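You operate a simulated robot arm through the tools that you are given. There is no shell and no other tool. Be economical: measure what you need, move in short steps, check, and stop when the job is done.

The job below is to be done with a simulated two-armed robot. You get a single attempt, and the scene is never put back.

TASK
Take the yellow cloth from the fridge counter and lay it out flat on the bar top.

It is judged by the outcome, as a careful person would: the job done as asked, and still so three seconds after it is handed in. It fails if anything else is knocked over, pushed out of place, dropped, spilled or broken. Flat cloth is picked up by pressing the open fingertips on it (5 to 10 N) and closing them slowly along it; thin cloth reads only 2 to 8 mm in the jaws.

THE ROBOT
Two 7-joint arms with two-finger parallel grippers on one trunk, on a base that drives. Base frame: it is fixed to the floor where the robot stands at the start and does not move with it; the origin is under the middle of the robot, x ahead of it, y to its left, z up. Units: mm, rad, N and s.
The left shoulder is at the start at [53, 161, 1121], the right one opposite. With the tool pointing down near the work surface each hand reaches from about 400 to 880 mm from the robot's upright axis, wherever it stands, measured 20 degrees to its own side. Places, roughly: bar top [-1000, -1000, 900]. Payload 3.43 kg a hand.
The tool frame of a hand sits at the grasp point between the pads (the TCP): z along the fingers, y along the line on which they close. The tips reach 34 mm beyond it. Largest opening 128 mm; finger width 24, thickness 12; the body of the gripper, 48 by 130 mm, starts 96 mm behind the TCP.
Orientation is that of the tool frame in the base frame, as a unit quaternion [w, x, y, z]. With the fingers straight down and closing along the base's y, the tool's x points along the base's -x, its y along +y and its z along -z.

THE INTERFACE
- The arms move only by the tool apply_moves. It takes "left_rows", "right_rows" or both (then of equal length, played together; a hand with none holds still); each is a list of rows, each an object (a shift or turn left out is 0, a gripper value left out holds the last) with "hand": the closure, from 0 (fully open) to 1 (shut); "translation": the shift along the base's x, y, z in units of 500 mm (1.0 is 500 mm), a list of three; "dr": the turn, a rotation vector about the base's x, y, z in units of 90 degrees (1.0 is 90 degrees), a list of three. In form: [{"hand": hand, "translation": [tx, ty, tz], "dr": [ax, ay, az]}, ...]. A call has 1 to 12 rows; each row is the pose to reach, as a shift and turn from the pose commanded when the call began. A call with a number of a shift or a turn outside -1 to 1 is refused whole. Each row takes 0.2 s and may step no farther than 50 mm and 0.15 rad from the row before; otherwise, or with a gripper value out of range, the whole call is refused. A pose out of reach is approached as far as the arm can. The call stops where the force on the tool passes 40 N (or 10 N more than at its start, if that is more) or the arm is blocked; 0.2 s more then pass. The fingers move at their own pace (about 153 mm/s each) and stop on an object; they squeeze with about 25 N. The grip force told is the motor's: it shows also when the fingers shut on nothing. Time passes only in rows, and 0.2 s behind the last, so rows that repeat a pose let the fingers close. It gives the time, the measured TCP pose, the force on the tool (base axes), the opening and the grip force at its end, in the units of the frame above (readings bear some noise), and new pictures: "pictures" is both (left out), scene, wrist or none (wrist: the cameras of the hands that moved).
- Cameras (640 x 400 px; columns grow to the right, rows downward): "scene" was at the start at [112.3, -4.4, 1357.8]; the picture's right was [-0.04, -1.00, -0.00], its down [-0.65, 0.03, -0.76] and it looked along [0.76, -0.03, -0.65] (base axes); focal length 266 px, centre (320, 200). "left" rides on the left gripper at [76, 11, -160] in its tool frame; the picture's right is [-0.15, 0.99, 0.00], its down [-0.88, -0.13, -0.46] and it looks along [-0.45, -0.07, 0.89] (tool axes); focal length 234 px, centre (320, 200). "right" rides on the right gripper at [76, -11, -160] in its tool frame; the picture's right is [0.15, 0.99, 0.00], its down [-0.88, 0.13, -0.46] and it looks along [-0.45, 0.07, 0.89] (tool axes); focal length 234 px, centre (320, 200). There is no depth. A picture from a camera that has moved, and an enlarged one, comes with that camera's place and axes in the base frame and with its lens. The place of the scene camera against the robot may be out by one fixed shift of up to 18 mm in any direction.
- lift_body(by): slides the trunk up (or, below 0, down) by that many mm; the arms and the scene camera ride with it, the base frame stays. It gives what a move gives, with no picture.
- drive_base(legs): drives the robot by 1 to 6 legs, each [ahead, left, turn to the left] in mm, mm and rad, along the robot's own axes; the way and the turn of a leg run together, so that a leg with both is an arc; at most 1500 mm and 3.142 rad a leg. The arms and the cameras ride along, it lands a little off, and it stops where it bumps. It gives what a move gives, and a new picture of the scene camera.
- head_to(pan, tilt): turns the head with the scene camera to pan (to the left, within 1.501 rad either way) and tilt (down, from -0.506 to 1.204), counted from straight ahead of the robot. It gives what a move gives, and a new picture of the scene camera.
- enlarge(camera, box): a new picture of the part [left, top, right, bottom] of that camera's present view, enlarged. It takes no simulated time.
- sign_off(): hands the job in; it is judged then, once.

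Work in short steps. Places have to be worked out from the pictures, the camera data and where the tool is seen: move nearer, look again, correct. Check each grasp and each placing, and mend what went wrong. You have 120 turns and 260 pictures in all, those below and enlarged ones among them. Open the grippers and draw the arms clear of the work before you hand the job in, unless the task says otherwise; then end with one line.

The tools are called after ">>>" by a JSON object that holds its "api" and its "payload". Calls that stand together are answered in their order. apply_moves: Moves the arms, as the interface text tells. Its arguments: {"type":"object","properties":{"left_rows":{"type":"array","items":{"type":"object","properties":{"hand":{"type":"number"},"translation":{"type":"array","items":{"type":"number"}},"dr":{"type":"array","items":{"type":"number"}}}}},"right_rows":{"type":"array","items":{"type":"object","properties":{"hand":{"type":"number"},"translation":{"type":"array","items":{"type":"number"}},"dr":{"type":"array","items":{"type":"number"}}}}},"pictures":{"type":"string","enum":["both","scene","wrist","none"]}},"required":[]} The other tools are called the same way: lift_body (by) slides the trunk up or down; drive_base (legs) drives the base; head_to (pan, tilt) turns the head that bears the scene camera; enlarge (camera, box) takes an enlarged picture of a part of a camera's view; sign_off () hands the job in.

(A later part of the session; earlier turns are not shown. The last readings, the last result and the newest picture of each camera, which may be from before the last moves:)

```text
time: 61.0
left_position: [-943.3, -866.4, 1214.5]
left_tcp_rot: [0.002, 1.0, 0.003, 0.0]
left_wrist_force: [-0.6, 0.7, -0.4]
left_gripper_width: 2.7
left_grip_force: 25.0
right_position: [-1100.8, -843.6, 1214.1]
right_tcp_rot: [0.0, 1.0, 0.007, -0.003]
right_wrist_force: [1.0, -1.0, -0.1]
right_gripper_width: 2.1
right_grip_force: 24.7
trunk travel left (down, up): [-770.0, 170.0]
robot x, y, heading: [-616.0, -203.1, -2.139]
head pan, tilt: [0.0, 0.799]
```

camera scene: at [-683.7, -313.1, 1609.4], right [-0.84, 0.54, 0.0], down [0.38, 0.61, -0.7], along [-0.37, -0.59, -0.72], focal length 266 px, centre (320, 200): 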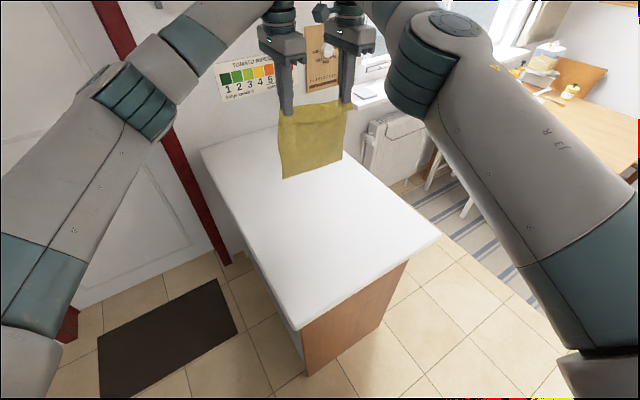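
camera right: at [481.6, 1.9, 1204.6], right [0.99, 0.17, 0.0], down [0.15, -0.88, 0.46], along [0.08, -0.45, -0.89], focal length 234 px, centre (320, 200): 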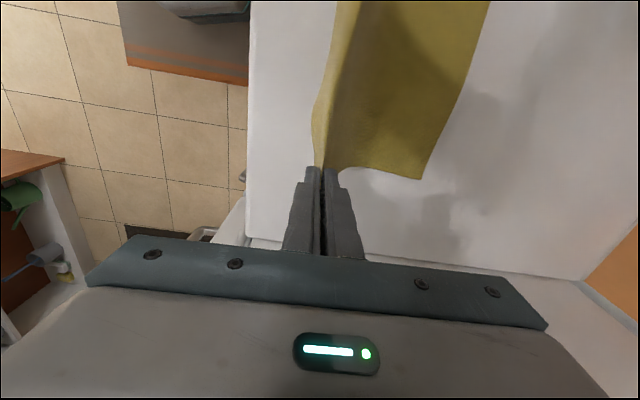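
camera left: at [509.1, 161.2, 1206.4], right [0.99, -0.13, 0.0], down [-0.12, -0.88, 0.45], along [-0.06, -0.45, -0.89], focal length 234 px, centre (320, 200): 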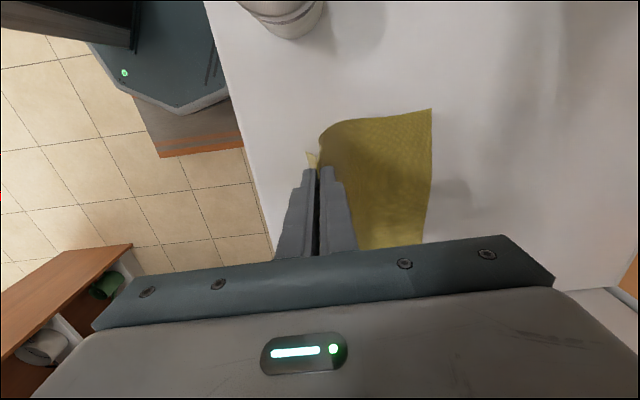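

The right hand is at its reach limit at y ≈ -845, a little shy of where I want it. I'll shift the base about 80 mm toward -x, then move the hands back in x and a bit further in -y, evenly aligned.

>>> {"api": "drive_base", "payload": {"legs": [[60, -57, 0]]}}

>>> {"api": "apply_moves", "payload": {"left_rows": [{"translation": [0.08, 0.0, 0]}, {"translation": [0.16, 0.0, 0]}, {"translation": [0.16, 0.0, 0]}], "right_rows": [{"translation": [0.08, 0.0, 0]}, {"translation": [0.16, 0.0, 0]}, {"translation": [0.16, 0.0, 0]}], "pictures": "scene"}}

```text
time: 62.1
left_position: [-1019.7, -886.9, 1216.0]
left_tcp_rot: [0.001, 1.0, 0.004, 0.0]
left_wrist_force: [-0.2, 0.1, 0.4]
left_gripper_width: 2.2
left_grip_force: 24.9
right_position: [-1177.2, -864.8, 1215.3]
right_tcp_rot: [0.001, 1.0, 0.008, -0.004]
right_wrist_force: [0.9, -0.6, 0.5]
right_gripper_width: 2.1
right_grip_force: 25.3
trunk travel left (down, up): [-770.0, 170.0]
robot x, y, heading: [-696.3, -221.9, -2.136]
head pan, tilt: [0.0, 0.799]
camera scene: at [-763.2, -330.1, 1519.8], right [-0.84, 0.54, 0.0], down [0.38, 0.61, -0.7], along [-0.37, -0.59, -0.72], focal length 266 px, centre (320, 200)
```

scene: 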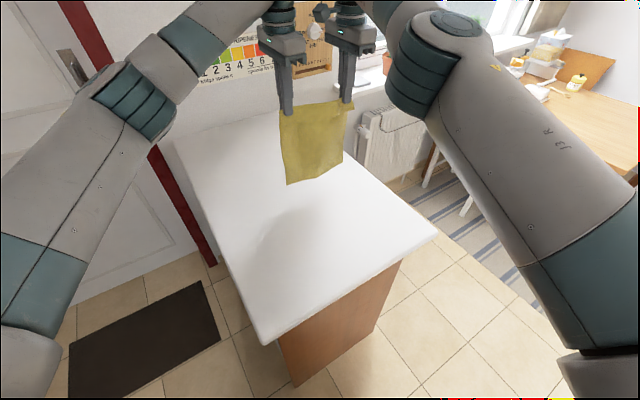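

```text
time: 62.9
left_position: [-946.3, -886.2, 1212.9]
left_tcp_rot: [0.001, 1.0, 0.004, 0.003]
left_wrist_force: [-0.5, -0.4, -0.1]
left_gripper_width: 2.2
left_grip_force: 24.6
right_position: [-1104.8, -862.6, 1211.9]
right_tcp_rot: [0.0, 1.0, 0.007, -0.001]
right_wrist_force: [-0.4, 0.2, -0.8]
right_gripper_width: 2.3
right_grip_force: 24.6
trunk travel left (down, up): [-770.0, 170.0]
robot x, y, heading: [-697.6, -220.7, -2.133]
head pan, tilt: [0.0, 0.799]
camera scene: at [-771.3, -330.9, 1519.1], right [-0.84, 0.54, 0.0], down [0.39, 0.61, -0.7], along [-0.37, -0.59, -0.72], focal length 266 px, centre (320, 200)
```

scene: 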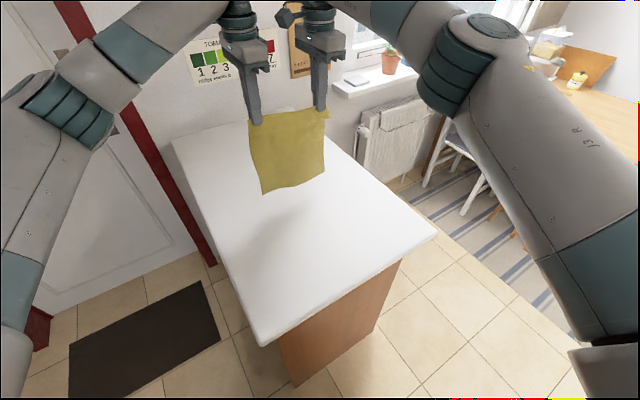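

Now I'll bring the right hand level with the left in y and lower straight down about 30 mm so the hem just meets the bar.

>>> {"api": "apply_moves", "payload": {"left_rows": [{"translation": [0.0, 0.0, -0.02]}, {"translation": [0.0, 0.0, -0.04]}, {"translation": [0.0, 0.0, -0.06]}], "right_rows": [{"translation": [-0.002, -0.016, -0.02]}, {"translation": [-0.004, -0.032, -0.04]}, {"translation": [-0.004, -0.046, -0.06]}]}}

```text
time: 63.7
left_position: [-941.3, -885.3, 1184.5]
left_tcp_rot: [0.0, 1.0, 0.004, 0.0]
left_wrist_force: [1.0, 0.9, 0.0]
left_gripper_width: 2.5
left_grip_force: 25.1
right_position: [-1101.5, -887.4, 1183.8]
right_tcp_rot: [0.0, 1.0, 0.008, -0.003]
right_wrist_force: [-0.7, 0.5, 0.0]
right_gripper_width: 2.5
right_grip_force: 24.9
trunk travel left (down, up): [-770.0, 170.0]
robot x, y, heading: [-695.5, -222.5, -2.135]
head pan, tilt: [0.0, 0.799]
camera scene: at [-765.5, -331.3, 1519.5], right [-0.84, 0.54, 0.0], down [0.38, 0.61, -0.7], along [-0.37, -0.59, -0.72], focal length 266 px, centre (320, 200)
camera right: at [-1024.7, -872.2, 1343.3], right [0.16, -0.99, 0.0], down [-0.88, -0.14, 0.46], along [-0.45, -0.07, -0.89], focal length 234 px, centre (320, 200)
camera left: at [-864.7, -895.9, 1345.4], right [-0.14, -0.99, 0.0], down [-0.88, 0.12, 0.45], along [-0.45, 0.06, -0.89], focal length 234 px, centre (320, 200)
```

scene: 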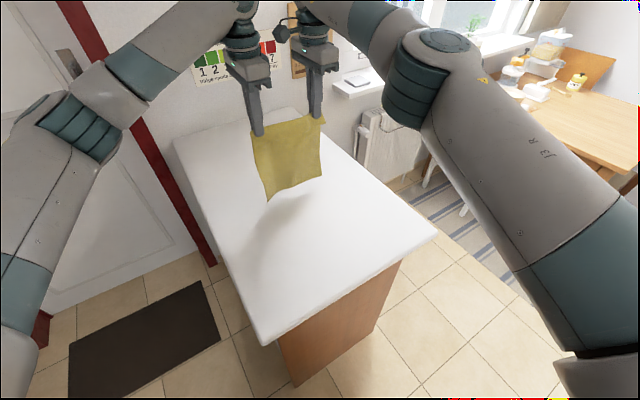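
right: 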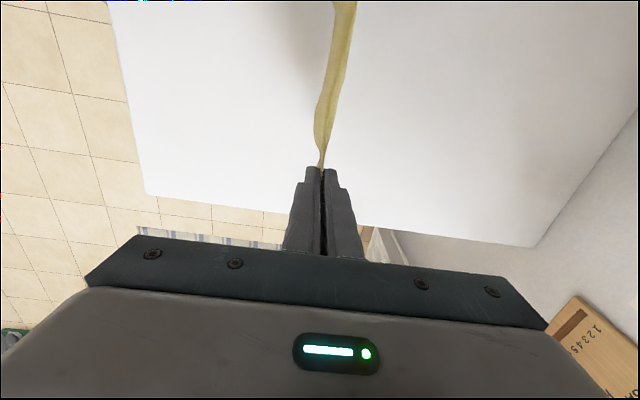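
left: 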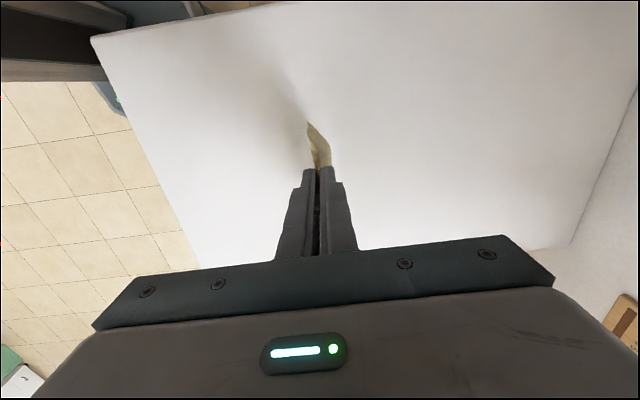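

The hem is still a little above the bar, with its shadow just below it. I'll lower another 35 mm in small steps and look.

>>> {"api": "apply_moves", "payload": {"left_rows": [{"translation": [0.0, 0.0, -0.025]}, {"translation": [0.0, 0.0, -0.05]}, {"translation": [0.0, 0.0, -0.07]}], "right_rows": [{"translation": [0, 0, -0.025]}, {"translation": [0, 0.0, -0.05]}, {"translation": [0, 0.0, -0.07]}], "pictures": "scene"}}

>>> {"api": "enlarge", "payload": {"camera": "scene", "box": [200, 80, 400, 260]}}

```text
time: 64.5
left_position: [-942.0, -886.3, 1148.7]
left_tcp_rot: [0.002, 1.0, 0.003, 0.002]
left_wrist_force: [-0.2, -0.6, 0.0]
left_gripper_width: 2.5
left_grip_force: 24.7
right_position: [-1101.1, -887.4, 1148.1]
right_tcp_rot: [0.0, 1.0, 0.007, -0.002]
right_wrist_force: [-0.3, -0.1, 0.2]
right_gripper_width: 2.2
right_grip_force: 25.2
trunk travel left (down, up): [-770.0, 170.0]
robot x, y, heading: [-693.1, -222.4, -2.141]
head pan, tilt: [0.0, 0.799]
camera scene: at [-766.4, -330.9, 1519.5], right [-0.84, 0.54, 0.0], down [0.38, 0.61, -0.7], along [-0.37, -0.59, -0.72], focal length 266 px, centre (320, 200)
```

scene: 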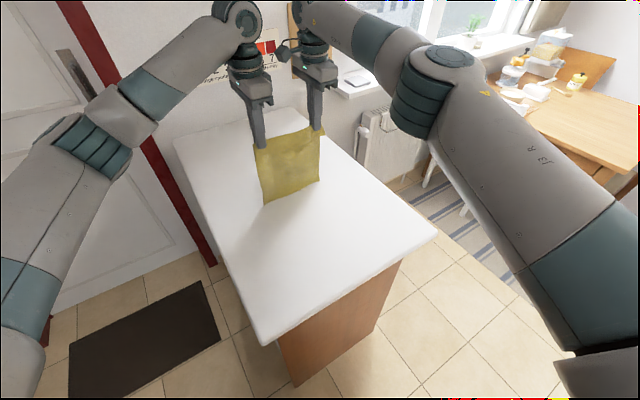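

```text
2.22 times, centred on (300, 170) of scene
camera zoom: at [-766.4, -330.9, 1519.5], right [-0.84, 0.54, 0.0], down [0.38, 0.61, -0.7], along [-0.37, -0.59, -0.72], focal length 592 px, centre (364, 267)
```

zoom: 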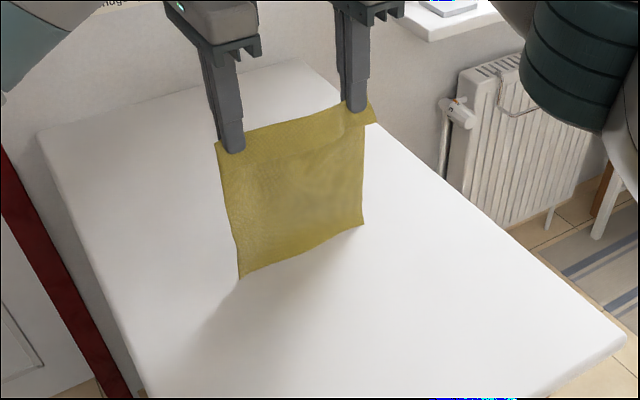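

The hem is touching down near y ≈ -900. Now I'll lay it: lowering and drawing the hands back (+y) at equal rates, pausing midway to check.

>>> {"api": "apply_moves", "payload": {"left_rows": [{"translation": [0, 0.03, -0.04]}, {"translation": [0, 0.07, -0.08]}, {"translation": [0, 0.11, -0.12]}, {"translation": [0, 0.16, -0.17]}, {"translation": [0, 0.21, -0.22]}], "right_rows": [{"translation": [0, 0.03, -0.04]}, {"translation": [0, 0.07, -0.08]}, {"translation": [0, 0.11, -0.12]}, {"translation": [0, 0.16, -0.17]}, {"translation": [0, 0.21, -0.22]}]}}

```text
time: 65.7
left_position: [-943.2, -779.8, 1040.1]
left_tcp_rot: [0.003, 1.0, 0.003, 0.001]
left_wrist_force: [-0.4, 0.1, 0.2]
left_gripper_width: 2.2
left_grip_force: 25.3
right_position: [-1102.8, -781.1, 1039.4]
right_tcp_rot: [0.002, 1.0, 0.007, -0.002]
right_wrist_force: [0.0, -1.2, 0.6]
right_gripper_width: 2.3
right_grip_force: 25.5
trunk travel left (down, up): [-770.0, 170.0]
robot x, y, heading: [-697.9, -220.0, -2.137]
head pan, tilt: [0.0, 0.799]
camera scene: at [-767.4, -329.8, 1519.6], right [-0.84, 0.54, 0.0], down [0.38, 0.61, -0.7], along [-0.37, -0.59, -0.72], focal length 266 px, centre (320, 200)
camera right: at [-1026.5, -766.6, 1198.1], right [0.16, -0.99, 0.0], down [-0.88, -0.14, 0.46], along [-0.45, -0.07, -0.89], focal length 234 px, centre (320, 200)
camera left: at [-866.3, -788.8, 1200.5], right [-0.14, -0.99, 0.0], down [-0.88, 0.13, 0.45], along [-0.45, 0.06, -0.89], focal length 234 px, centre (320, 200)
```

scene: 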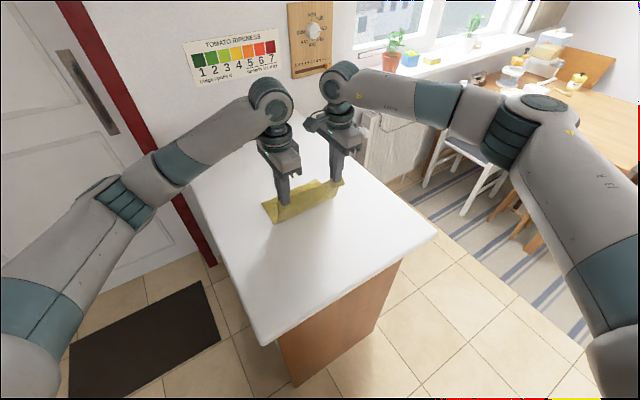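
right: 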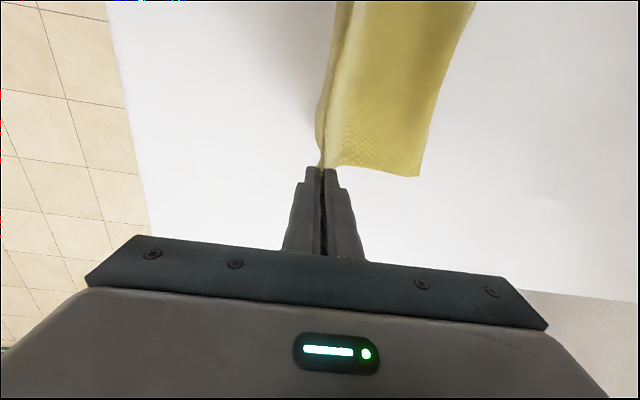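
left: 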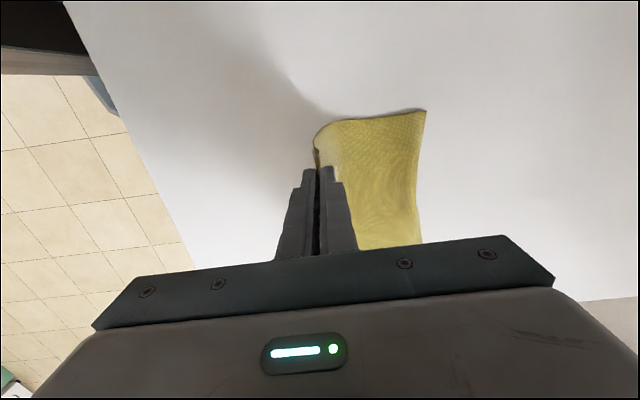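

It is laying out well, with the far hem at y ≈ -911. I'll continue down and back to just above the surface.

>>> {"api": "apply_moves", "payload": {"left_rows": [{"translation": [0, 0.055, -0.055]}, {"translation": [0, 0.11, -0.11]}, {"translation": [0, 0.16, -0.16]}, {"translation": [0, 0.2, -0.195]}, {"translation": [0, 0.215, -0.202]}], "right_rows": [{"translation": [0, 0.055, -0.055]}, {"translation": [0, 0.11, -0.11]}, {"translation": [0, 0.16, -0.16]}, {"translation": [0, 0.2, -0.195]}, {"translation": [0, 0.215, -0.202]}]}}

```text
time: 66.9
left_position: [-941.3, -673.5, 939.5]
left_tcp_rot: [0.002, 1.0, 0.005, 0.0]
left_wrist_force: [0.5, -0.1, 1.4]
left_gripper_width: 2.5
left_grip_force: 24.7
right_position: [-1100.8, -674.4, 939.7]
right_tcp_rot: [0.0, 1.0, 0.008, -0.003]
right_wrist_force: [0.1, 0.3, 0.7]
right_gripper_width: 2.3
right_grip_force: 24.7
trunk travel left (down, up): [-770.0, 170.0]
robot x, y, heading: [-694.6, -222.9, -2.133]
head pan, tilt: [0.0, 0.799]
camera scene: at [-765.9, -330.7, 1519.5], right [-0.84, 0.54, 0.0], down [0.38, 0.61, -0.7], along [-0.37, -0.59, -0.72], focal length 266 px, centre (320, 200)
camera right: at [-1024.7, -659.7, 1097.6], right [0.16, -0.99, 0.0], down [-0.88, -0.14, 0.46], along [-0.45, -0.07, -0.89], focal length 234 px, centre (320, 200)
camera left: at [-864.3, -682.5, 1099.6], right [-0.14, -0.99, 0.0], down [-0.88, 0.12, 0.45], along [-0.45, 0.06, -0.89], focal length 234 px, centre (320, 200)
```

scene: 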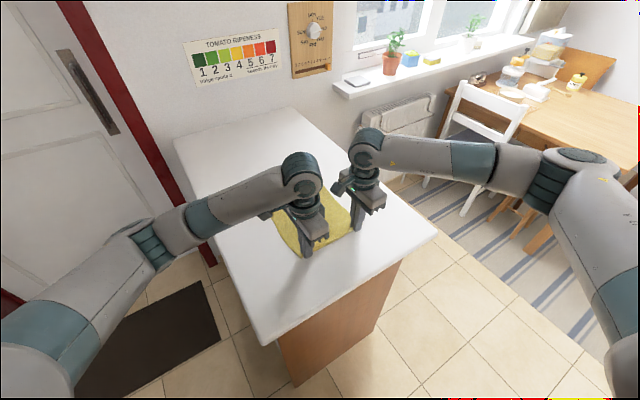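
right: 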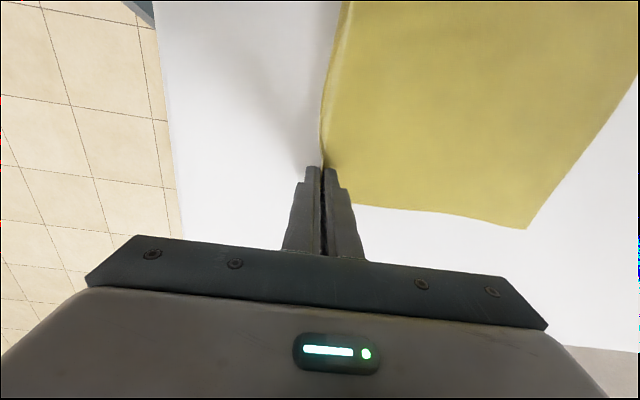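
left: 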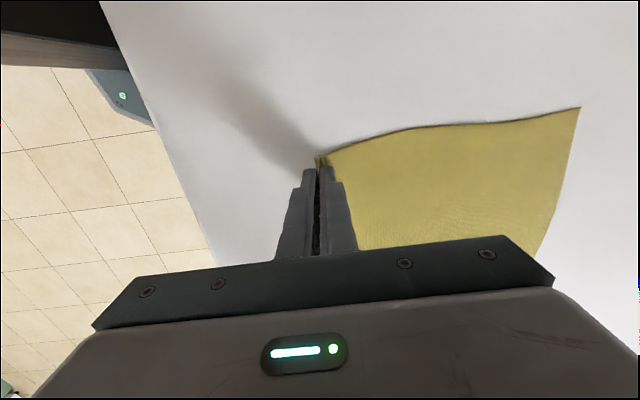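

The cloth is down with little tension. I'll set the tips lightly on it and open slowly, so the outer fingers spread the pinched fold back out.

>>> {"api": "apply_moves", "payload": {"left_rows": [{"hand": 1.0, "translation": [0, 0.004, -0.004]}, {"hand": 1.0, "translation": [0, 0.004, -0.006]}, {"hand": 0.96, "translation": [0, 0.004, -0.006]}, {"hand": 0.92, "translation": [0, 0.004, -0.006]}, {"hand": 0.88, "translation": [0, 0.004, -0.006]}, {"hand": 0.84, "translation": [0, 0.004, -0.006]}, {"hand": 0.8, "translation": [0, 0.004, -0.006]}], "right_rows": [{"hand": 1.0, "translation": [0, 0.004, -0.004]}, {"hand": 1.0, "translation": [0, 0.004, -0.006]}, {"hand": 0.96, "translation": [0, 0.004, -0.006]}, {"hand": 0.92, "translation": [0, 0.004, -0.006]}, {"hand": 0.88, "translation": [0, 0.004, -0.006]}, {"hand": 0.84, "translation": [0, 0.004, -0.006]}, {"hand": 0.8, "translation": [0, 0.004, -0.006]}], "pictures": "wrist"}}

```text
time: 68.5
left_position: [-941.0, -671.7, 937.6]
left_tcp_rot: [0.001, 1.0, 0.005, 0.001]
left_wrist_force: [-0.2, 0.2, 1.4]
left_gripper_width: 25.3
left_grip_force: 0.0
right_position: [-1101.7, -673.2, 936.3]
right_tcp_rot: [0.0, 1.0, 0.008, -0.002]
right_wrist_force: [0.4, 1.7, 9.1]
right_gripper_width: 24.8
right_grip_force: 0.1
trunk travel left (down, up): [-770.0, 170.0]
robot x, y, heading: [-696.5, -222.0, -2.136]
head pan, tilt: [0.0, 0.799]
camera right: at [-1024.4, -657.1, 1094.9], right [0.16, -0.99, 0.0], down [-0.88, -0.14, 0.46], along [-0.45, -0.07, -0.89], focal length 234 px, centre (320, 200)
camera left: at [-864.3, -680.4, 1097.2], right [-0.14, -0.99, 0.0], down [-0.88, 0.12, 0.45], along [-0.45, 0.06, -0.89], focal length 234 px, centre (320, 200)
```

right: 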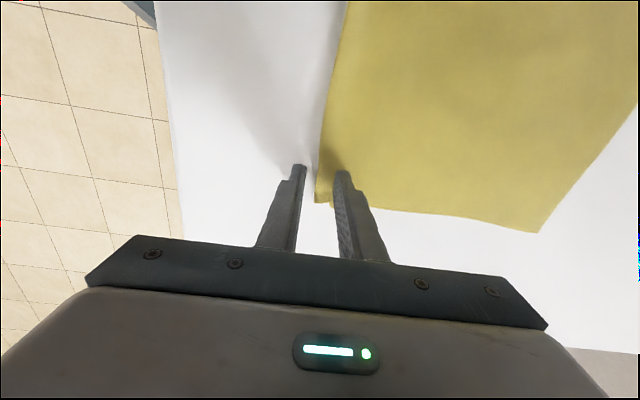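
left: 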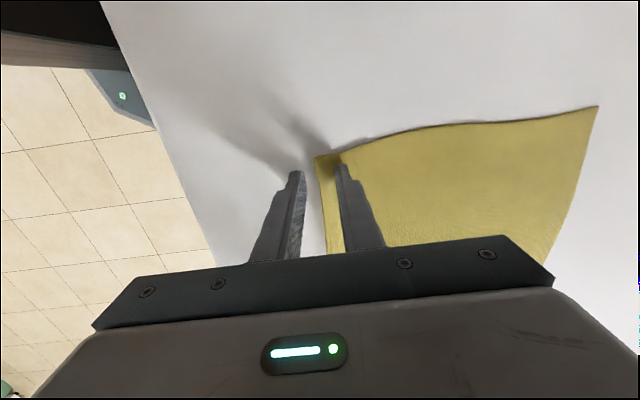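

The fingers are open. I'll lift both hands clear to inspect the near edge, since the small flap may be tucked under.

>>> {"api": "apply_moves", "payload": {"left_rows": [{"translation": [0, 0, 0.03]}, {"translation": [0, 0.03, 0.1]}, {"translation": [0, 0.1, 0.16]}, {"translation": [0.05, 0.16, 0.2]}, {"translation": [0.12, 0.2, 0.2]}], "right_rows": [{"translation": [0, 0, 0.03]}, {"translation": [0, 0.03, 0.1]}, {"translation": [0, 0.1, 0.16]}, {"translation": [-0.05, 0.16, 0.2]}, {"translation": [-0.12, 0.2, 0.2]}]}}

>>> {"api": "enlarge", "payload": {"camera": "scene", "box": [220, 130, 420, 280]}}

```text
time: 69.7
left_position: [-881.0, -570.5, 1036.9]
left_tcp_rot: [0.001, 1.0, 0.004, 0.001]
left_wrist_force: [0.3, 0.5, 0.1]
left_gripper_width: 25.8
left_grip_force: 0.1
right_position: [-1161.0, -571.0, 1036.9]
right_tcp_rot: [0.001, 1.0, 0.008, -0.002]
right_wrist_force: [0.2, -1.0, -0.5]
right_gripper_width: 25.7
right_grip_force: 0.0
trunk travel left (down, up): [-770.0, 170.0]
robot x, y, heading: [-694.2, -221.2, -2.134]
head pan, tilt: [0.0, 0.799]
camera scene: at [-766.2, -329.1, 1519.6], right [-0.84, 0.54, 0.0], down [0.38, 0.6, -0.7], along [-0.37, -0.59, -0.72], focal length 266 px, centre (320, 200)
camera right: at [-1084.5, -556.0, 1195.6], right [0.16, -0.99, 0.0], down [-0.88, -0.14, 0.46], along [-0.45, -0.08, -0.89], focal length 234 px, centre (320, 200)
camera left: at [-804.6, -578.9, 1196.5], right [-0.14, -0.99, 0.0], down [-0.88, 0.12, 0.45], along [-0.45, 0.06, -0.89], focal length 234 px, centre (320, 200)
```

scene: 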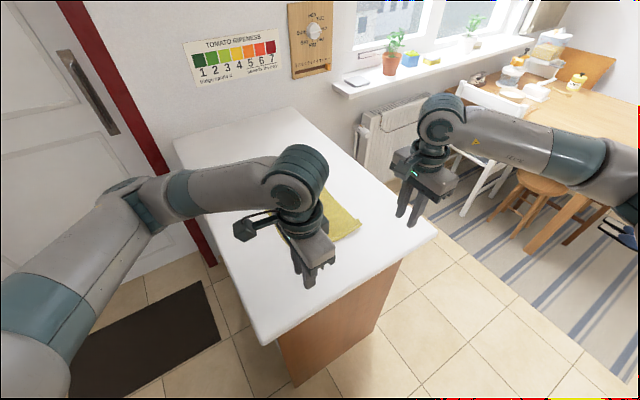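
right: 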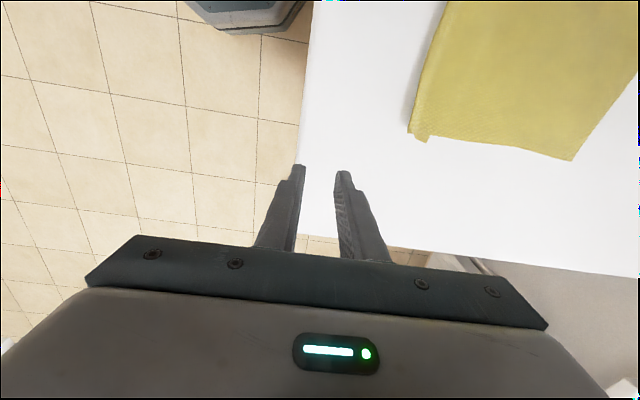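
left: 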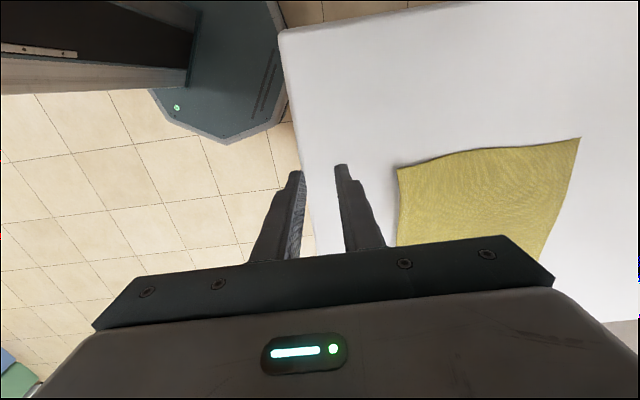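

```text
2.67 times, centred on (320, 205) of scene
camera zoom: at [-766.2, -329.1, 1519.6], right [-0.84, 0.54, 0.0], down [0.38, 0.6, -0.7], along [-0.37, -0.59, -0.72], focal length 710 px, centre (320, 187)
```

zoom: 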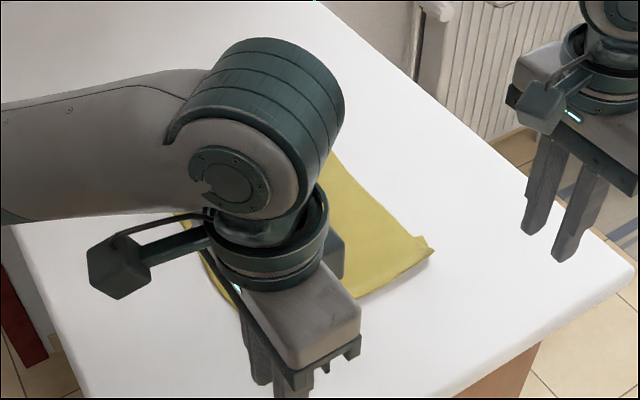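

The near edge has a small hem tucked underneath: the cloth measures about 225 mm instead of 272, and its edge stands proud. I'll re-pick it by the flat far edge, pinching right at the margin, so that tucked hem hangs free and opens, then lay it again. First, the hands move above the far corners.

>>> {"api": "apply_moves", "payload": {"left_rows": [{"hand": 0.655, "translation": [-0.02, -0.08, 0]}, {"translation": [-0.04, -0.16, 0]}, {"translation": [-0.06, -0.24, 0]}, {"translation": [-0.08, -0.32, 0]}, {"translation": [-0.098, -0.4, 0]}, {"translation": [-0.098, -0.48, 0]}, {"translation": [-0.098, -0.56, -0.05]}, {"translation": [-0.098, -0.587, -0.12]}], "right_rows": [{"hand": 0.655, "translation": [0.02, -0.08, 0]}, {"translation": [0.04, -0.16, 0]}, {"translation": [0.06, -0.24, 0]}, {"translation": [0.08, -0.32, 0]}, {"translation": [0.108, -0.4, 0]}, {"translation": [0.108, -0.48, 0]}, {"translation": [0.108, -0.56, -0.05]}, {"translation": [0.108, -0.602, -0.12]}]}}

```text
time: 71.5
left_position: [-929.8, -867.9, 976.2]
left_tcp_rot: [0.001, 1.0, 0.004, 0.001]
left_wrist_force: [0.3, 0.1, -0.3]
left_gripper_width: 44.4
left_grip_force: 0.1
right_position: [-1107.5, -875.3, 974.7]
right_tcp_rot: [0.0, 1.0, 0.008, -0.003]
right_wrist_force: [-0.3, -0.4, -0.4]
right_gripper_width: 44.3
right_grip_force: 0.1
trunk travel left (down, up): [-770.0, 170.0]
robot x, y, heading: [-697.2, -221.2, -2.138]
head pan, tilt: [0.0, 0.799]
camera scene: at [-765.8, -332.8, 1519.4], right [-0.84, 0.54, 0.0], down [0.38, 0.61, -0.7], along [-0.37, -0.59, -0.72], focal length 266 px, centre (320, 200)
camera right: at [-1030.5, -860.9, 1132.9], right [0.16, -0.99, 0.0], down [-0.88, -0.14, 0.46], along [-0.45, -0.07, -0.89], focal length 234 px, centre (320, 200)
camera left: at [-853.1, -877.1, 1136.1], right [-0.14, -0.99, 0.0], down [-0.88, 0.12, 0.45], along [-0.45, 0.06, -0.89], focal length 234 px, centre (320, 200)
```

scene: 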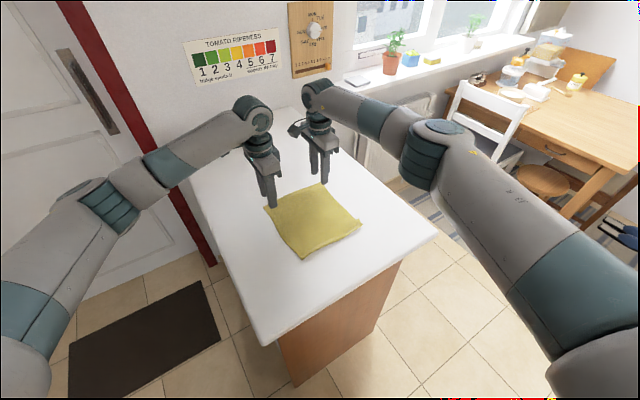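
right: 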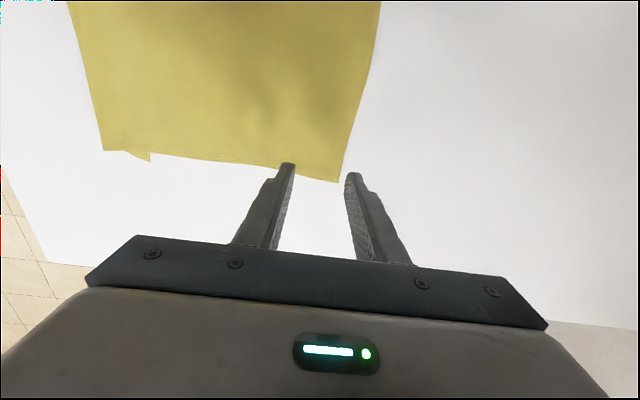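
left: 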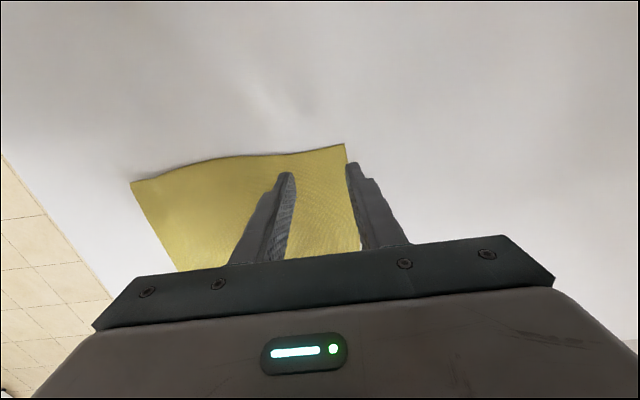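

The far edge is at y ≈ -897, and the wrist view confirms the tucked tab at the near edge. I'll adjust the right hand a little inward and lower both to just above the cloth.

>>> {"api": "apply_moves", "payload": {"left_rows": [{"translation": [0, 0.004, -0.03]}, {"translation": [0, 0.004, -0.06]}, {"translation": [0, 0.004, -0.074]}, {"translation": [0, 0.004, -0.078]}, {"translation": [0, 0.004, -0.081]}], "right_rows": [{"translation": [0.018, 0.014, -0.03]}, {"translation": [0.018, 0.014, -0.06]}, {"translation": [0.018, 0.014, -0.071]}, {"translation": [0.018, 0.014, -0.075]}, {"translation": [0.018, 0.014, -0.078]}], "pictures": "wrist"}}

```text
time: 72.7
left_position: [-930.9, -864.0, 935.7]
left_tcp_rot: [0.002, 1.0, 0.004, 0.001]
left_wrist_force: [0.1, 0.5, 1.2]
left_gripper_width: 44.3
left_grip_force: 0.0
right_position: [-1098.6, -865.8, 936.6]
right_tcp_rot: [0.0, 1.0, 0.009, -0.003]
right_wrist_force: [-0.8, -0.2, 0.2]
right_gripper_width: 44.4
right_grip_force: 0.0
trunk travel left (down, up): [-770.0, 170.0]
robot x, y, heading: [-696.8, -219.6, -2.135]
head pan, tilt: [0.0, 0.799]
camera right: at [-1022.1, -851.8, 1095.1], right [0.16, -0.99, 0.0], down [-0.88, -0.14, 0.46], along [-0.45, -0.07, -0.89], focal length 234 px, centre (320, 200)
camera left: at [-853.6, -872.5, 1096.5], right [-0.14, -0.99, 0.0], down [-0.88, 0.12, 0.45], along [-0.45, 0.06, -0.89], focal length 234 px, centre (320, 200)
```

right: 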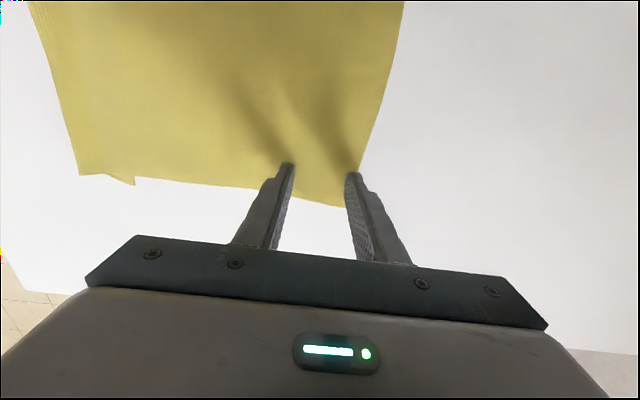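
left: 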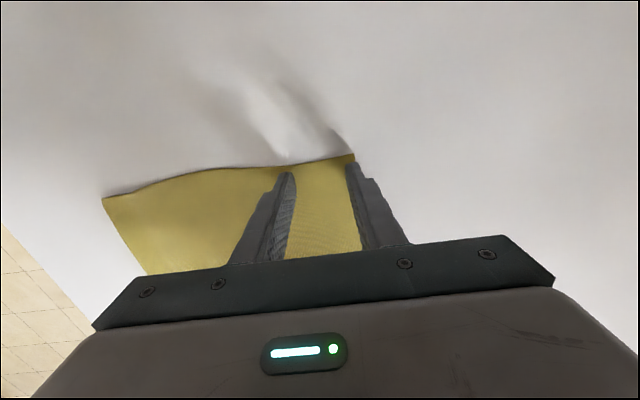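

Outer fingertips sit right on the margin. I'll press about 2 mm and close slowly while shifting the hands outward, so the outer fingers stay put at the edge.

>>> {"api": "apply_moves", "payload": {"left_rows": [{"hand": 0.655, "translation": [0, 0, -0.004]}, {"hand": 0.69, "translation": [0, -0.0045, -0.004]}, {"hand": 0.725, "translation": [0, -0.009, -0.004]}, {"hand": 0.76, "translation": [0, -0.0135, -0.004]}, {"hand": 0.795, "translation": [0, -0.018, -0.004]}, {"hand": 0.83, "translation": [0, -0.0225, -0.004]}, {"hand": 0.865, "translation": [0, -0.027, -0.004]}, {"hand": 0.9, "translation": [0, -0.031, -0.004]}, {"hand": 0.935, "translation": [0, -0.035, -0.004]}, {"hand": 0.97, "translation": [0, -0.039, -0.004]}, {"hand": 1.0, "translation": [0, -0.041, -0.004]}, {"hand": 1.0, "translation": [0, -0.041, -0.003]}], "right_rows": [{"hand": 0.655, "translation": [0, 0, -0.005]}, {"hand": 0.69, "translation": [0, -0.0045, -0.005]}, {"hand": 0.725, "translation": [0, -0.009, -0.005]}, {"hand": 0.76, "translation": [0, -0.0135, -0.005]}, {"hand": 0.795, "translation": [0, -0.018, -0.005]}, {"hand": 0.83, "translation": [0, -0.0225, -0.005]}, {"hand": 0.865, "translation": [0, -0.027, -0.005]}, {"hand": 0.9, "translation": [0, -0.031, -0.005]}, {"hand": 0.935, "translation": [0, -0.035, -0.005]}, {"hand": 0.97, "translation": [0, -0.039, -0.005]}, {"hand": 1.0, "translation": [0, -0.041, -0.005]}, {"hand": 1.0, "translation": [0, -0.041, -0.004]}], "pictures": "wrist"}}

```text
time: 75.3
left_position: [-929.4, -882.1, 936.0]
left_tcp_rot: [0.003, 1.0, 0.004, 0.001]
left_wrist_force: [-0.2, 3.0, 9.1]
left_gripper_width: 2.6
left_grip_force: 24.9
right_position: [-1096.5, -885.7, 936.3]
right_tcp_rot: [0.0, 1.0, 0.008, -0.002]
right_wrist_force: [-0.3, 2.3, 9.2]
right_gripper_width: 2.2
right_grip_force: 24.5
trunk travel left (down, up): [-770.0, 170.0]
robot x, y, heading: [-694.8, -221.0, -2.14]
head pan, tilt: [0.0, 0.799]
camera right: at [-1020.9, -870.3, 1094.3], right [0.16, -0.99, 0.0], down [-0.88, -0.14, 0.46], along [-0.45, -0.08, -0.89], focal length 234 px, centre (320, 200)
camera left: at [-853.3, -890.9, 1096.1], right [-0.14, -0.99, 0.0], down [-0.88, 0.13, 0.45], along [-0.45, 0.06, -0.89], focal length 234 px, centre (320, 200)
```

right: 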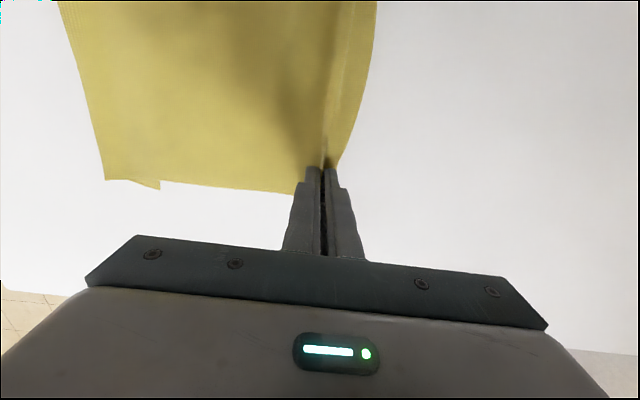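
left: 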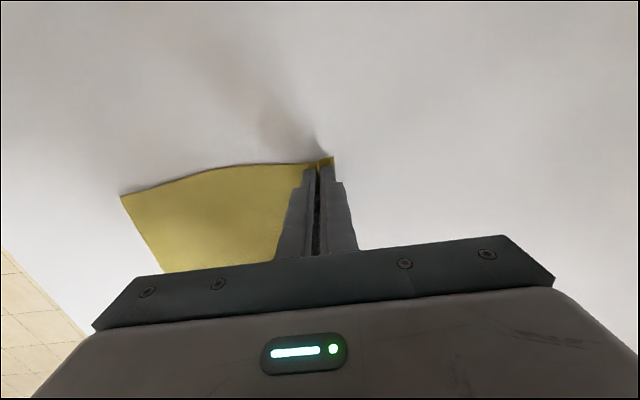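

Both caught again (2.6 and 2.2 mm), with only a narrow margin beyond the fingers. I'll lift so the other hem hangs and unfolds.

>>> {"api": "apply_moves", "payload": {"left_rows": [{"translation": [0, 0.0, 0.06]}, {"translation": [0, 0, 0.14]}, {"translation": [0, 0, 0.23]}, {"translation": [0, 0, 0.32]}, {"translation": [0, 0, 0.41]}, {"translation": [0, 0, 0.5]}, {"translation": [0, 0, 0.55]}], "right_rows": [{"translation": [0, 0.0, 0.06]}, {"translation": [0, 0, 0.14]}, {"translation": [0, 0, 0.23]}, {"translation": [0, 0, 0.32]}, {"translation": [0, 0, 0.41]}, {"translation": [0, 0, 0.5]}, {"translation": [0, 0, 0.55]}], "pictures": "none"}}

>>> {"api": "lift_body", "payload": {"by": 60}}

>>> {"api": "enlarge", "payload": {"camera": "scene", "box": [180, 60, 420, 260]}}

```text
time: 76.9
left_position: [-927.2, -882.9, 1209.9]
left_tcp_rot: [0.002, 1.0, 0.005, 0.0]
left_wrist_force: [-0.5, 1.0, -0.5]
left_gripper_width: 2.5
left_grip_force: 24.9
right_position: [-1096.7, -887.0, 1210.6]
right_tcp_rot: [0.0, 1.0, 0.009, -0.003]
right_wrist_force: [1.9, -0.4, 0.5]
right_gripper_width: 2.2
right_grip_force: 25.0
trunk travel left (down, up): [-770.0, 170.0]
robot x, y, heading: [-695.9, -220.3, -2.137]
head pan, tilt: [0.0, 0.799]
```

```text
time: 77.9
left_position: [-929.7, -884.2, 1268.1]
left_tcp_rot: [0.001, 1.0, 0.004, 0.0]
left_wrist_force: [-0.6, -0.7, 0.2]
left_gripper_width: 2.4
left_grip_force: 24.8
right_position: [-1098.8, -886.7, 1268.8]
right_tcp_rot: [-0.001, 1.0, 0.008, -0.002]
right_wrist_force: [0.3, -0.1, 0.6]
right_gripper_width: 2.3
right_grip_force: 25.1
trunk travel left (down, up): [-830.0, 110.0]
robot x, y, heading: [-695.1, -220.9, -2.135]
head pan, tilt: [0.0, 0.799]
```

```text
2.00 times, centred on (300, 160) of scene
camera zoom: at [-766.4, -331.3, 1579.3], right [-0.84, 0.54, 0.0], down [0.38, 0.61, -0.7], along [-0.37, -0.59, -0.72], focal length 533 px, centre (360, 280)
```

zoom: 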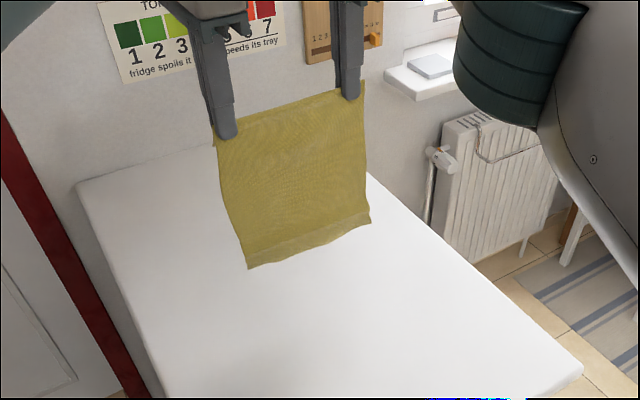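

The tucked hem has opened and hangs free, flaring slightly toward the robot. So I'll lay it the other way: hem down near the robot first, hands moving away. First I'll bring the hands back to y ≈ -640.

>>> {"api": "apply_moves", "payload": {"left_rows": [{"translation": [0, 0.08, 0]}, {"translation": [0, 0.16, 0]}, {"translation": [0, 0.24, 0]}, {"translation": [0, 0.32, 0]}, {"translation": [0, 0.4, 0]}, {"translation": [0, 0.485, 0]}, {"translation": [0, 0.485, -0.05]}, {"translation": [0, 0.485, -0.1]}], "right_rows": [{"translation": [0, 0.08, 0]}, {"translation": [0, 0.16, 0]}, {"translation": [0, 0.24, 0]}, {"translation": [0, 0.32, 0]}, {"translation": [0, 0.4, 0]}, {"translation": [0, 0.49, 0]}, {"translation": [0, 0.49, -0.05]}, {"translation": [0, 0.49, -0.1]}], "pictures": "none"}}

>>> {"api": "enlarge", "payload": {"camera": "scene", "box": [200, 80, 440, 280]}}

```text
time: 79.7
left_position: [-929.3, -642.1, 1217.9]
left_tcp_rot: [0.001, 1.0, 0.004, 0.001]
left_wrist_force: [-0.1, 0.3, 0.4]
left_gripper_width: 2.5
left_grip_force: 24.7
right_position: [-1097.8, -642.2, 1219.7]
right_tcp_rot: [-0.001, 1.0, 0.008, -0.003]
right_wrist_force: [-0.3, -0.6, 0.3]
right_gripper_width: 2.5
right_grip_force: 25.3
trunk travel left (down, up): [-830.0, 110.0]
robot x, y, heading: [-696.5, -222.4, -2.133]
head pan, tilt: [0.0, 0.799]
```

```text
2.00 times, centred on (320, 180) of scene
camera zoom: at [-766.5, -332.8, 1579.4], right [-0.84, 0.54, 0.0], down [0.38, 0.61, -0.7], along [-0.37, -0.59, -0.72], focal length 533 px, centre (320, 240)
```

zoom: 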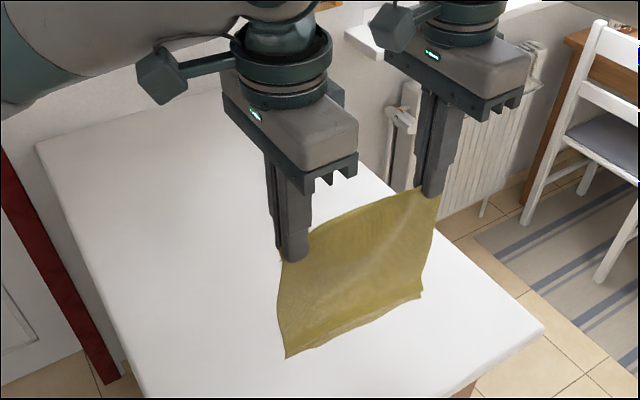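

I'll let the cloth stop swinging and look at the hem closely.

>>> {"api": "apply_moves", "payload": {"left_rows": [{"translation": [0, 0, 0]}, {"translation": [0, 0, 0]}, {"translation": [0, 0, 0]}, {"translation": [0, 0, 0]}], "right_rows": [{"translation": [0, 0, 0]}, {"translation": [0, 0, 0]}, {"translation": [0, 0, 0]}, {"translation": [0, 0, 0]}], "pictures": "wrist"}}

>>> {"api": "enlarge", "payload": {"camera": "scene", "box": [270, 160, 390, 260]}}

```text
time: 80.7
left_position: [-928.6, -640.6, 1218.7]
left_tcp_rot: [0.002, 1.0, 0.004, 0.001]
left_wrist_force: [-0.1, -0.7, 0.1]
left_gripper_width: 2.4
left_grip_force: 24.7
right_position: [-1098.0, -641.7, 1219.4]
right_tcp_rot: [0.0, 1.0, 0.007, -0.003]
right_wrist_force: [0.8, 0.2, 0.6]
right_gripper_width: 2.4
right_grip_force: 25.6
trunk travel left (down, up): [-830.0, 110.0]
robot x, y, heading: [-695.8, -222.3, -2.137]
head pan, tilt: [0.0, 0.799]
camera right: at [-1022.3, -627.4, 1378.4], right [0.16, -0.99, 0.0], down [-0.88, -0.14, 0.46], along [-0.45, -0.07, -0.89], focal length 234 px, centre (320, 200)
camera left: at [-853.4, -650.4, 1379.3], right [-0.14, -0.99, 0.0], down [-0.88, 0.12, 0.45], along [-0.45, 0.06, -0.89], focal length 234 px, centre (320, 200)
```

right: 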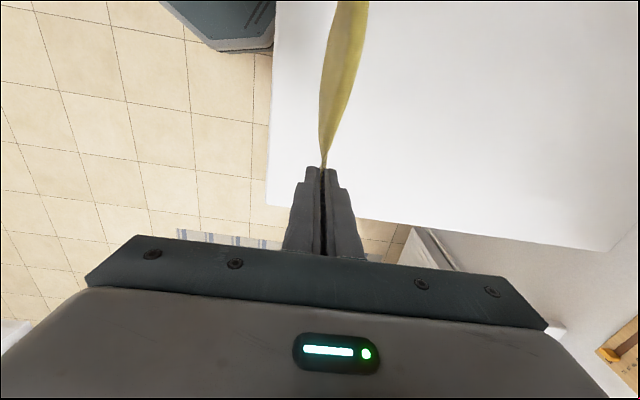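
left: 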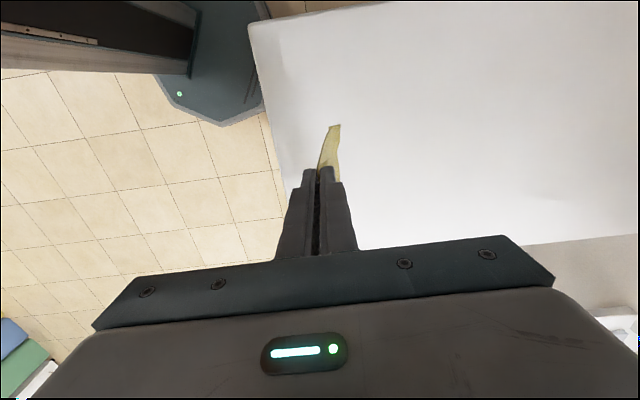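

```text
4.00 times, centred on (330, 210) of scene
camera zoom: at [-766.4, -331.2, 1579.4], right [-0.84, 0.54, 0.0], down [0.38, 0.61, -0.7], along [-0.37, -0.59, -0.72], focal length 1066 px, centre (280, 160)
```

zoom: 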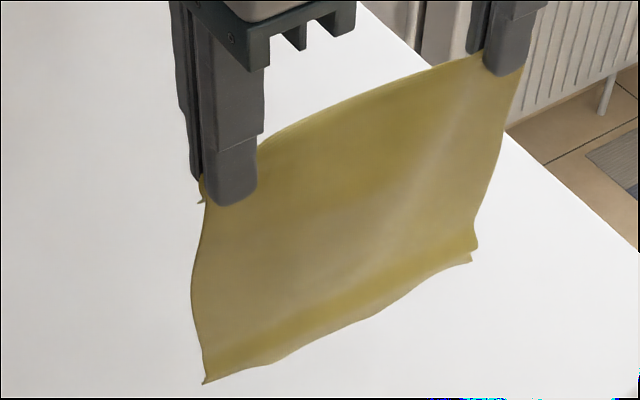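

I need to know which way the hem curls before setting it down; the wrist views see the cloth edge-on, so I'll enlarge them.

>>> {"api": "enlarge", "payload": {"camera": "left", "box": [280, 100, 380, 180]}}

>>> {"api": "enlarge", "payload": {"camera": "right", "box": [280, 0, 400, 180]}}

```text
5.00 times, centred on (330, 140) of left
camera zoom: at [-853.4, -650.4, 1379.3], right [-0.14, -0.99, 0.0], down [-0.88, 0.12, 0.45], along [-0.45, 0.06, -0.89], focal length 1171 px, centre (270, 500)
```

zoom: 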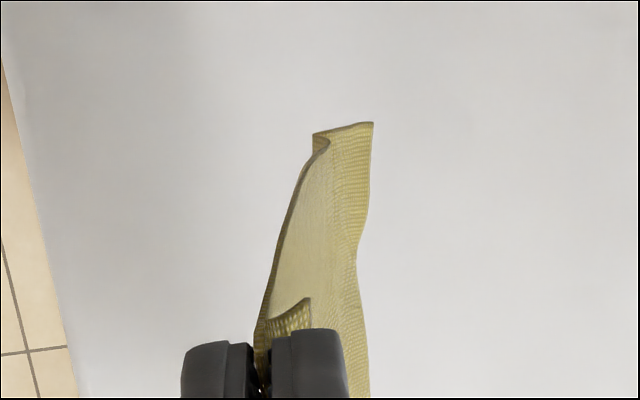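

```text
2.22 times, centred on (340, 90) of right
camera zoom: at [-1022.3, -627.4, 1378.4], right [0.16, -0.99, 0.0], down [-0.88, -0.14, 0.46], along [-0.45, -0.07, -0.89], focal length 520 px, centre (276, 444)
```

zoom: 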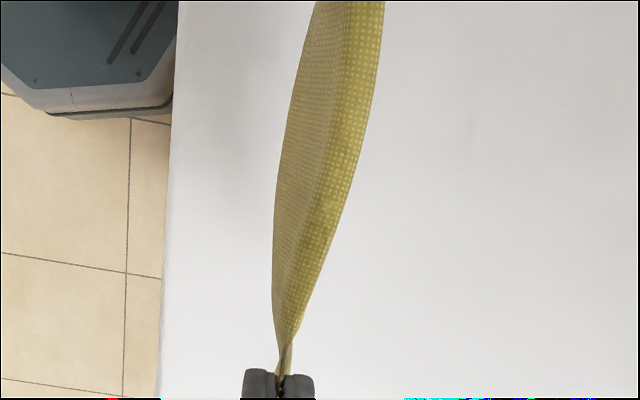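

In the edge-on view the hem forms a small "foot" pointing to -y. It will land flat if it is set down at the far side with the hands drawing back, so I'll return to y ≈ -885, let it settle and recheck.

>>> {"api": "apply_moves", "payload": {"left_rows": [{"translation": [0, -0.07, 0]}, {"translation": [0, -0.14, 0]}, {"translation": [0, -0.21, 0]}, {"translation": [0, -0.28, 0]}, {"translation": [0, -0.35, 0]}, {"translation": [0, -0.42, 0]}, {"translation": [0, -0.48, 0]}, {"translation": [0, -0.488, 0]}, {"translation": [0, -0.488, 0]}, {"translation": [0, -0.488, 0]}, {"translation": [0, -0.488, 0]}], "right_rows": [{"translation": [0, -0.07, 0]}, {"translation": [0, -0.14, 0]}, {"translation": [0, -0.21, 0]}, {"translation": [0, -0.28, 0]}, {"translation": [0, -0.35, 0]}, {"translation": [0, -0.42, 0]}, {"translation": [0, -0.48, 0]}, {"translation": [0, -0.488, 0]}, {"translation": [0, -0.488, 0]}, {"translation": [0, -0.488, 0]}, {"translation": [0, -0.488, 0]}], "pictures": "none"}}

>>> {"api": "enlarge", "payload": {"camera": "left", "box": [270, 80, 390, 180]}}

```text
time: 83.1
left_position: [-930.8, -885.8, 1219.6]
left_tcp_rot: [0.002, 1.0, 0.005, 0.001]
left_wrist_force: [-0.3, -0.7, -0.2]
left_gripper_width: 2.5
left_grip_force: 25.3
right_position: [-1098.2, -885.6, 1220.6]
right_tcp_rot: [0.0, 1.0, 0.008, -0.003]
right_wrist_force: [-0.2, -0.6, 0.0]
right_gripper_width: 2.5
right_grip_force: 25.2
trunk travel left (down, up): [-830.0, 110.0]
robot x, y, heading: [-691.0, -224.0, -2.14]
head pan, tilt: [0.0, 0.799]
```

```text
4.00 times, centred on (330, 130) of left
camera zoom: at [-854.1, -894.6, 1379.8], right [-0.14, -0.99, 0.0], down [-0.88, 0.12, 0.45], along [-0.45, 0.06, -0.89], focal length 937 px, centre (280, 480)
```

zoom: 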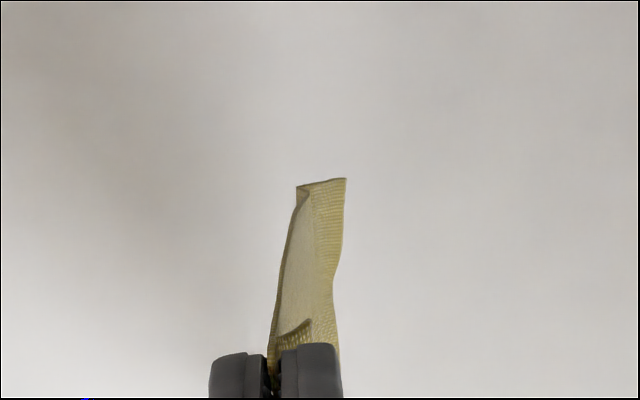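

Still a foot pointing to -y, which is good. I'll lower to near hem contact and view it.

>>> {"api": "apply_moves", "payload": {"left_rows": [{"translation": [0, 0, -0.06]}, {"translation": [0, 0, -0.12]}, {"translation": [0, 0, -0.16]}, {"translation": [0, 0, -0.16]}], "right_rows": [{"translation": [0, 0, -0.06]}, {"translation": [0, 0, -0.12]}, {"translation": [0, 0, -0.16]}, {"translation": [0, 0, -0.16]}], "pictures": "none"}}

>>> {"api": "enlarge", "payload": {"camera": "scene", "box": [220, 100, 360, 220]}}

>>> {"api": "enlarge", "payload": {"camera": "left", "box": [270, 80, 390, 180]}}

```text
time: 84.1
left_position: [-930.2, -885.6, 1138.4]
left_tcp_rot: [0.001, 1.0, 0.003, 0.001]
left_wrist_force: [0.3, 0.6, 0.2]
left_gripper_width: 2.8
left_grip_force: 25.4
right_position: [-1097.4, -884.7, 1138.6]
right_tcp_rot: [0.0, 1.0, 0.008, -0.003]
right_wrist_force: [-0.5, 0.5, -0.2]
right_gripper_width: 2.2
right_grip_force: 24.9
trunk travel left (down, up): [-830.0, 110.0]
robot x, y, heading: [-699.4, -223.7, -2.137]
head pan, tilt: [0.0, 0.799]
```

```text
3.33 times, centred on (290, 160) of scene
camera zoom: at [-766.2, -331.0, 1579.4], right [-0.84, 0.54, 0.0], down [0.38, 0.61, -0.7], along [-0.37, -0.59, -0.72], focal length 888 px, centre (420, 333)
```

zoom: 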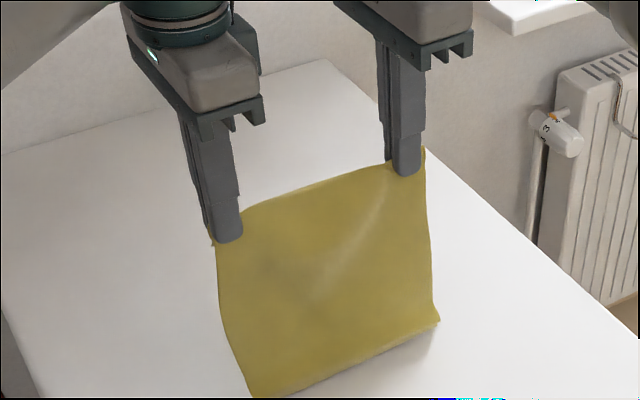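

```text
4.00 times, centred on (330, 130) of left
camera zoom: at [-854.3, -894.9, 1299.4], right [-0.14, -0.99, 0.0], down [-0.88, 0.12, 0.45], along [-0.45, 0.06, -0.89], focal length 937 px, centre (280, 480)
```

zoom: 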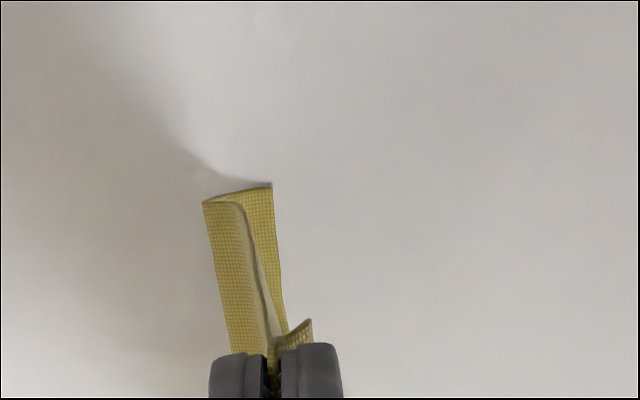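

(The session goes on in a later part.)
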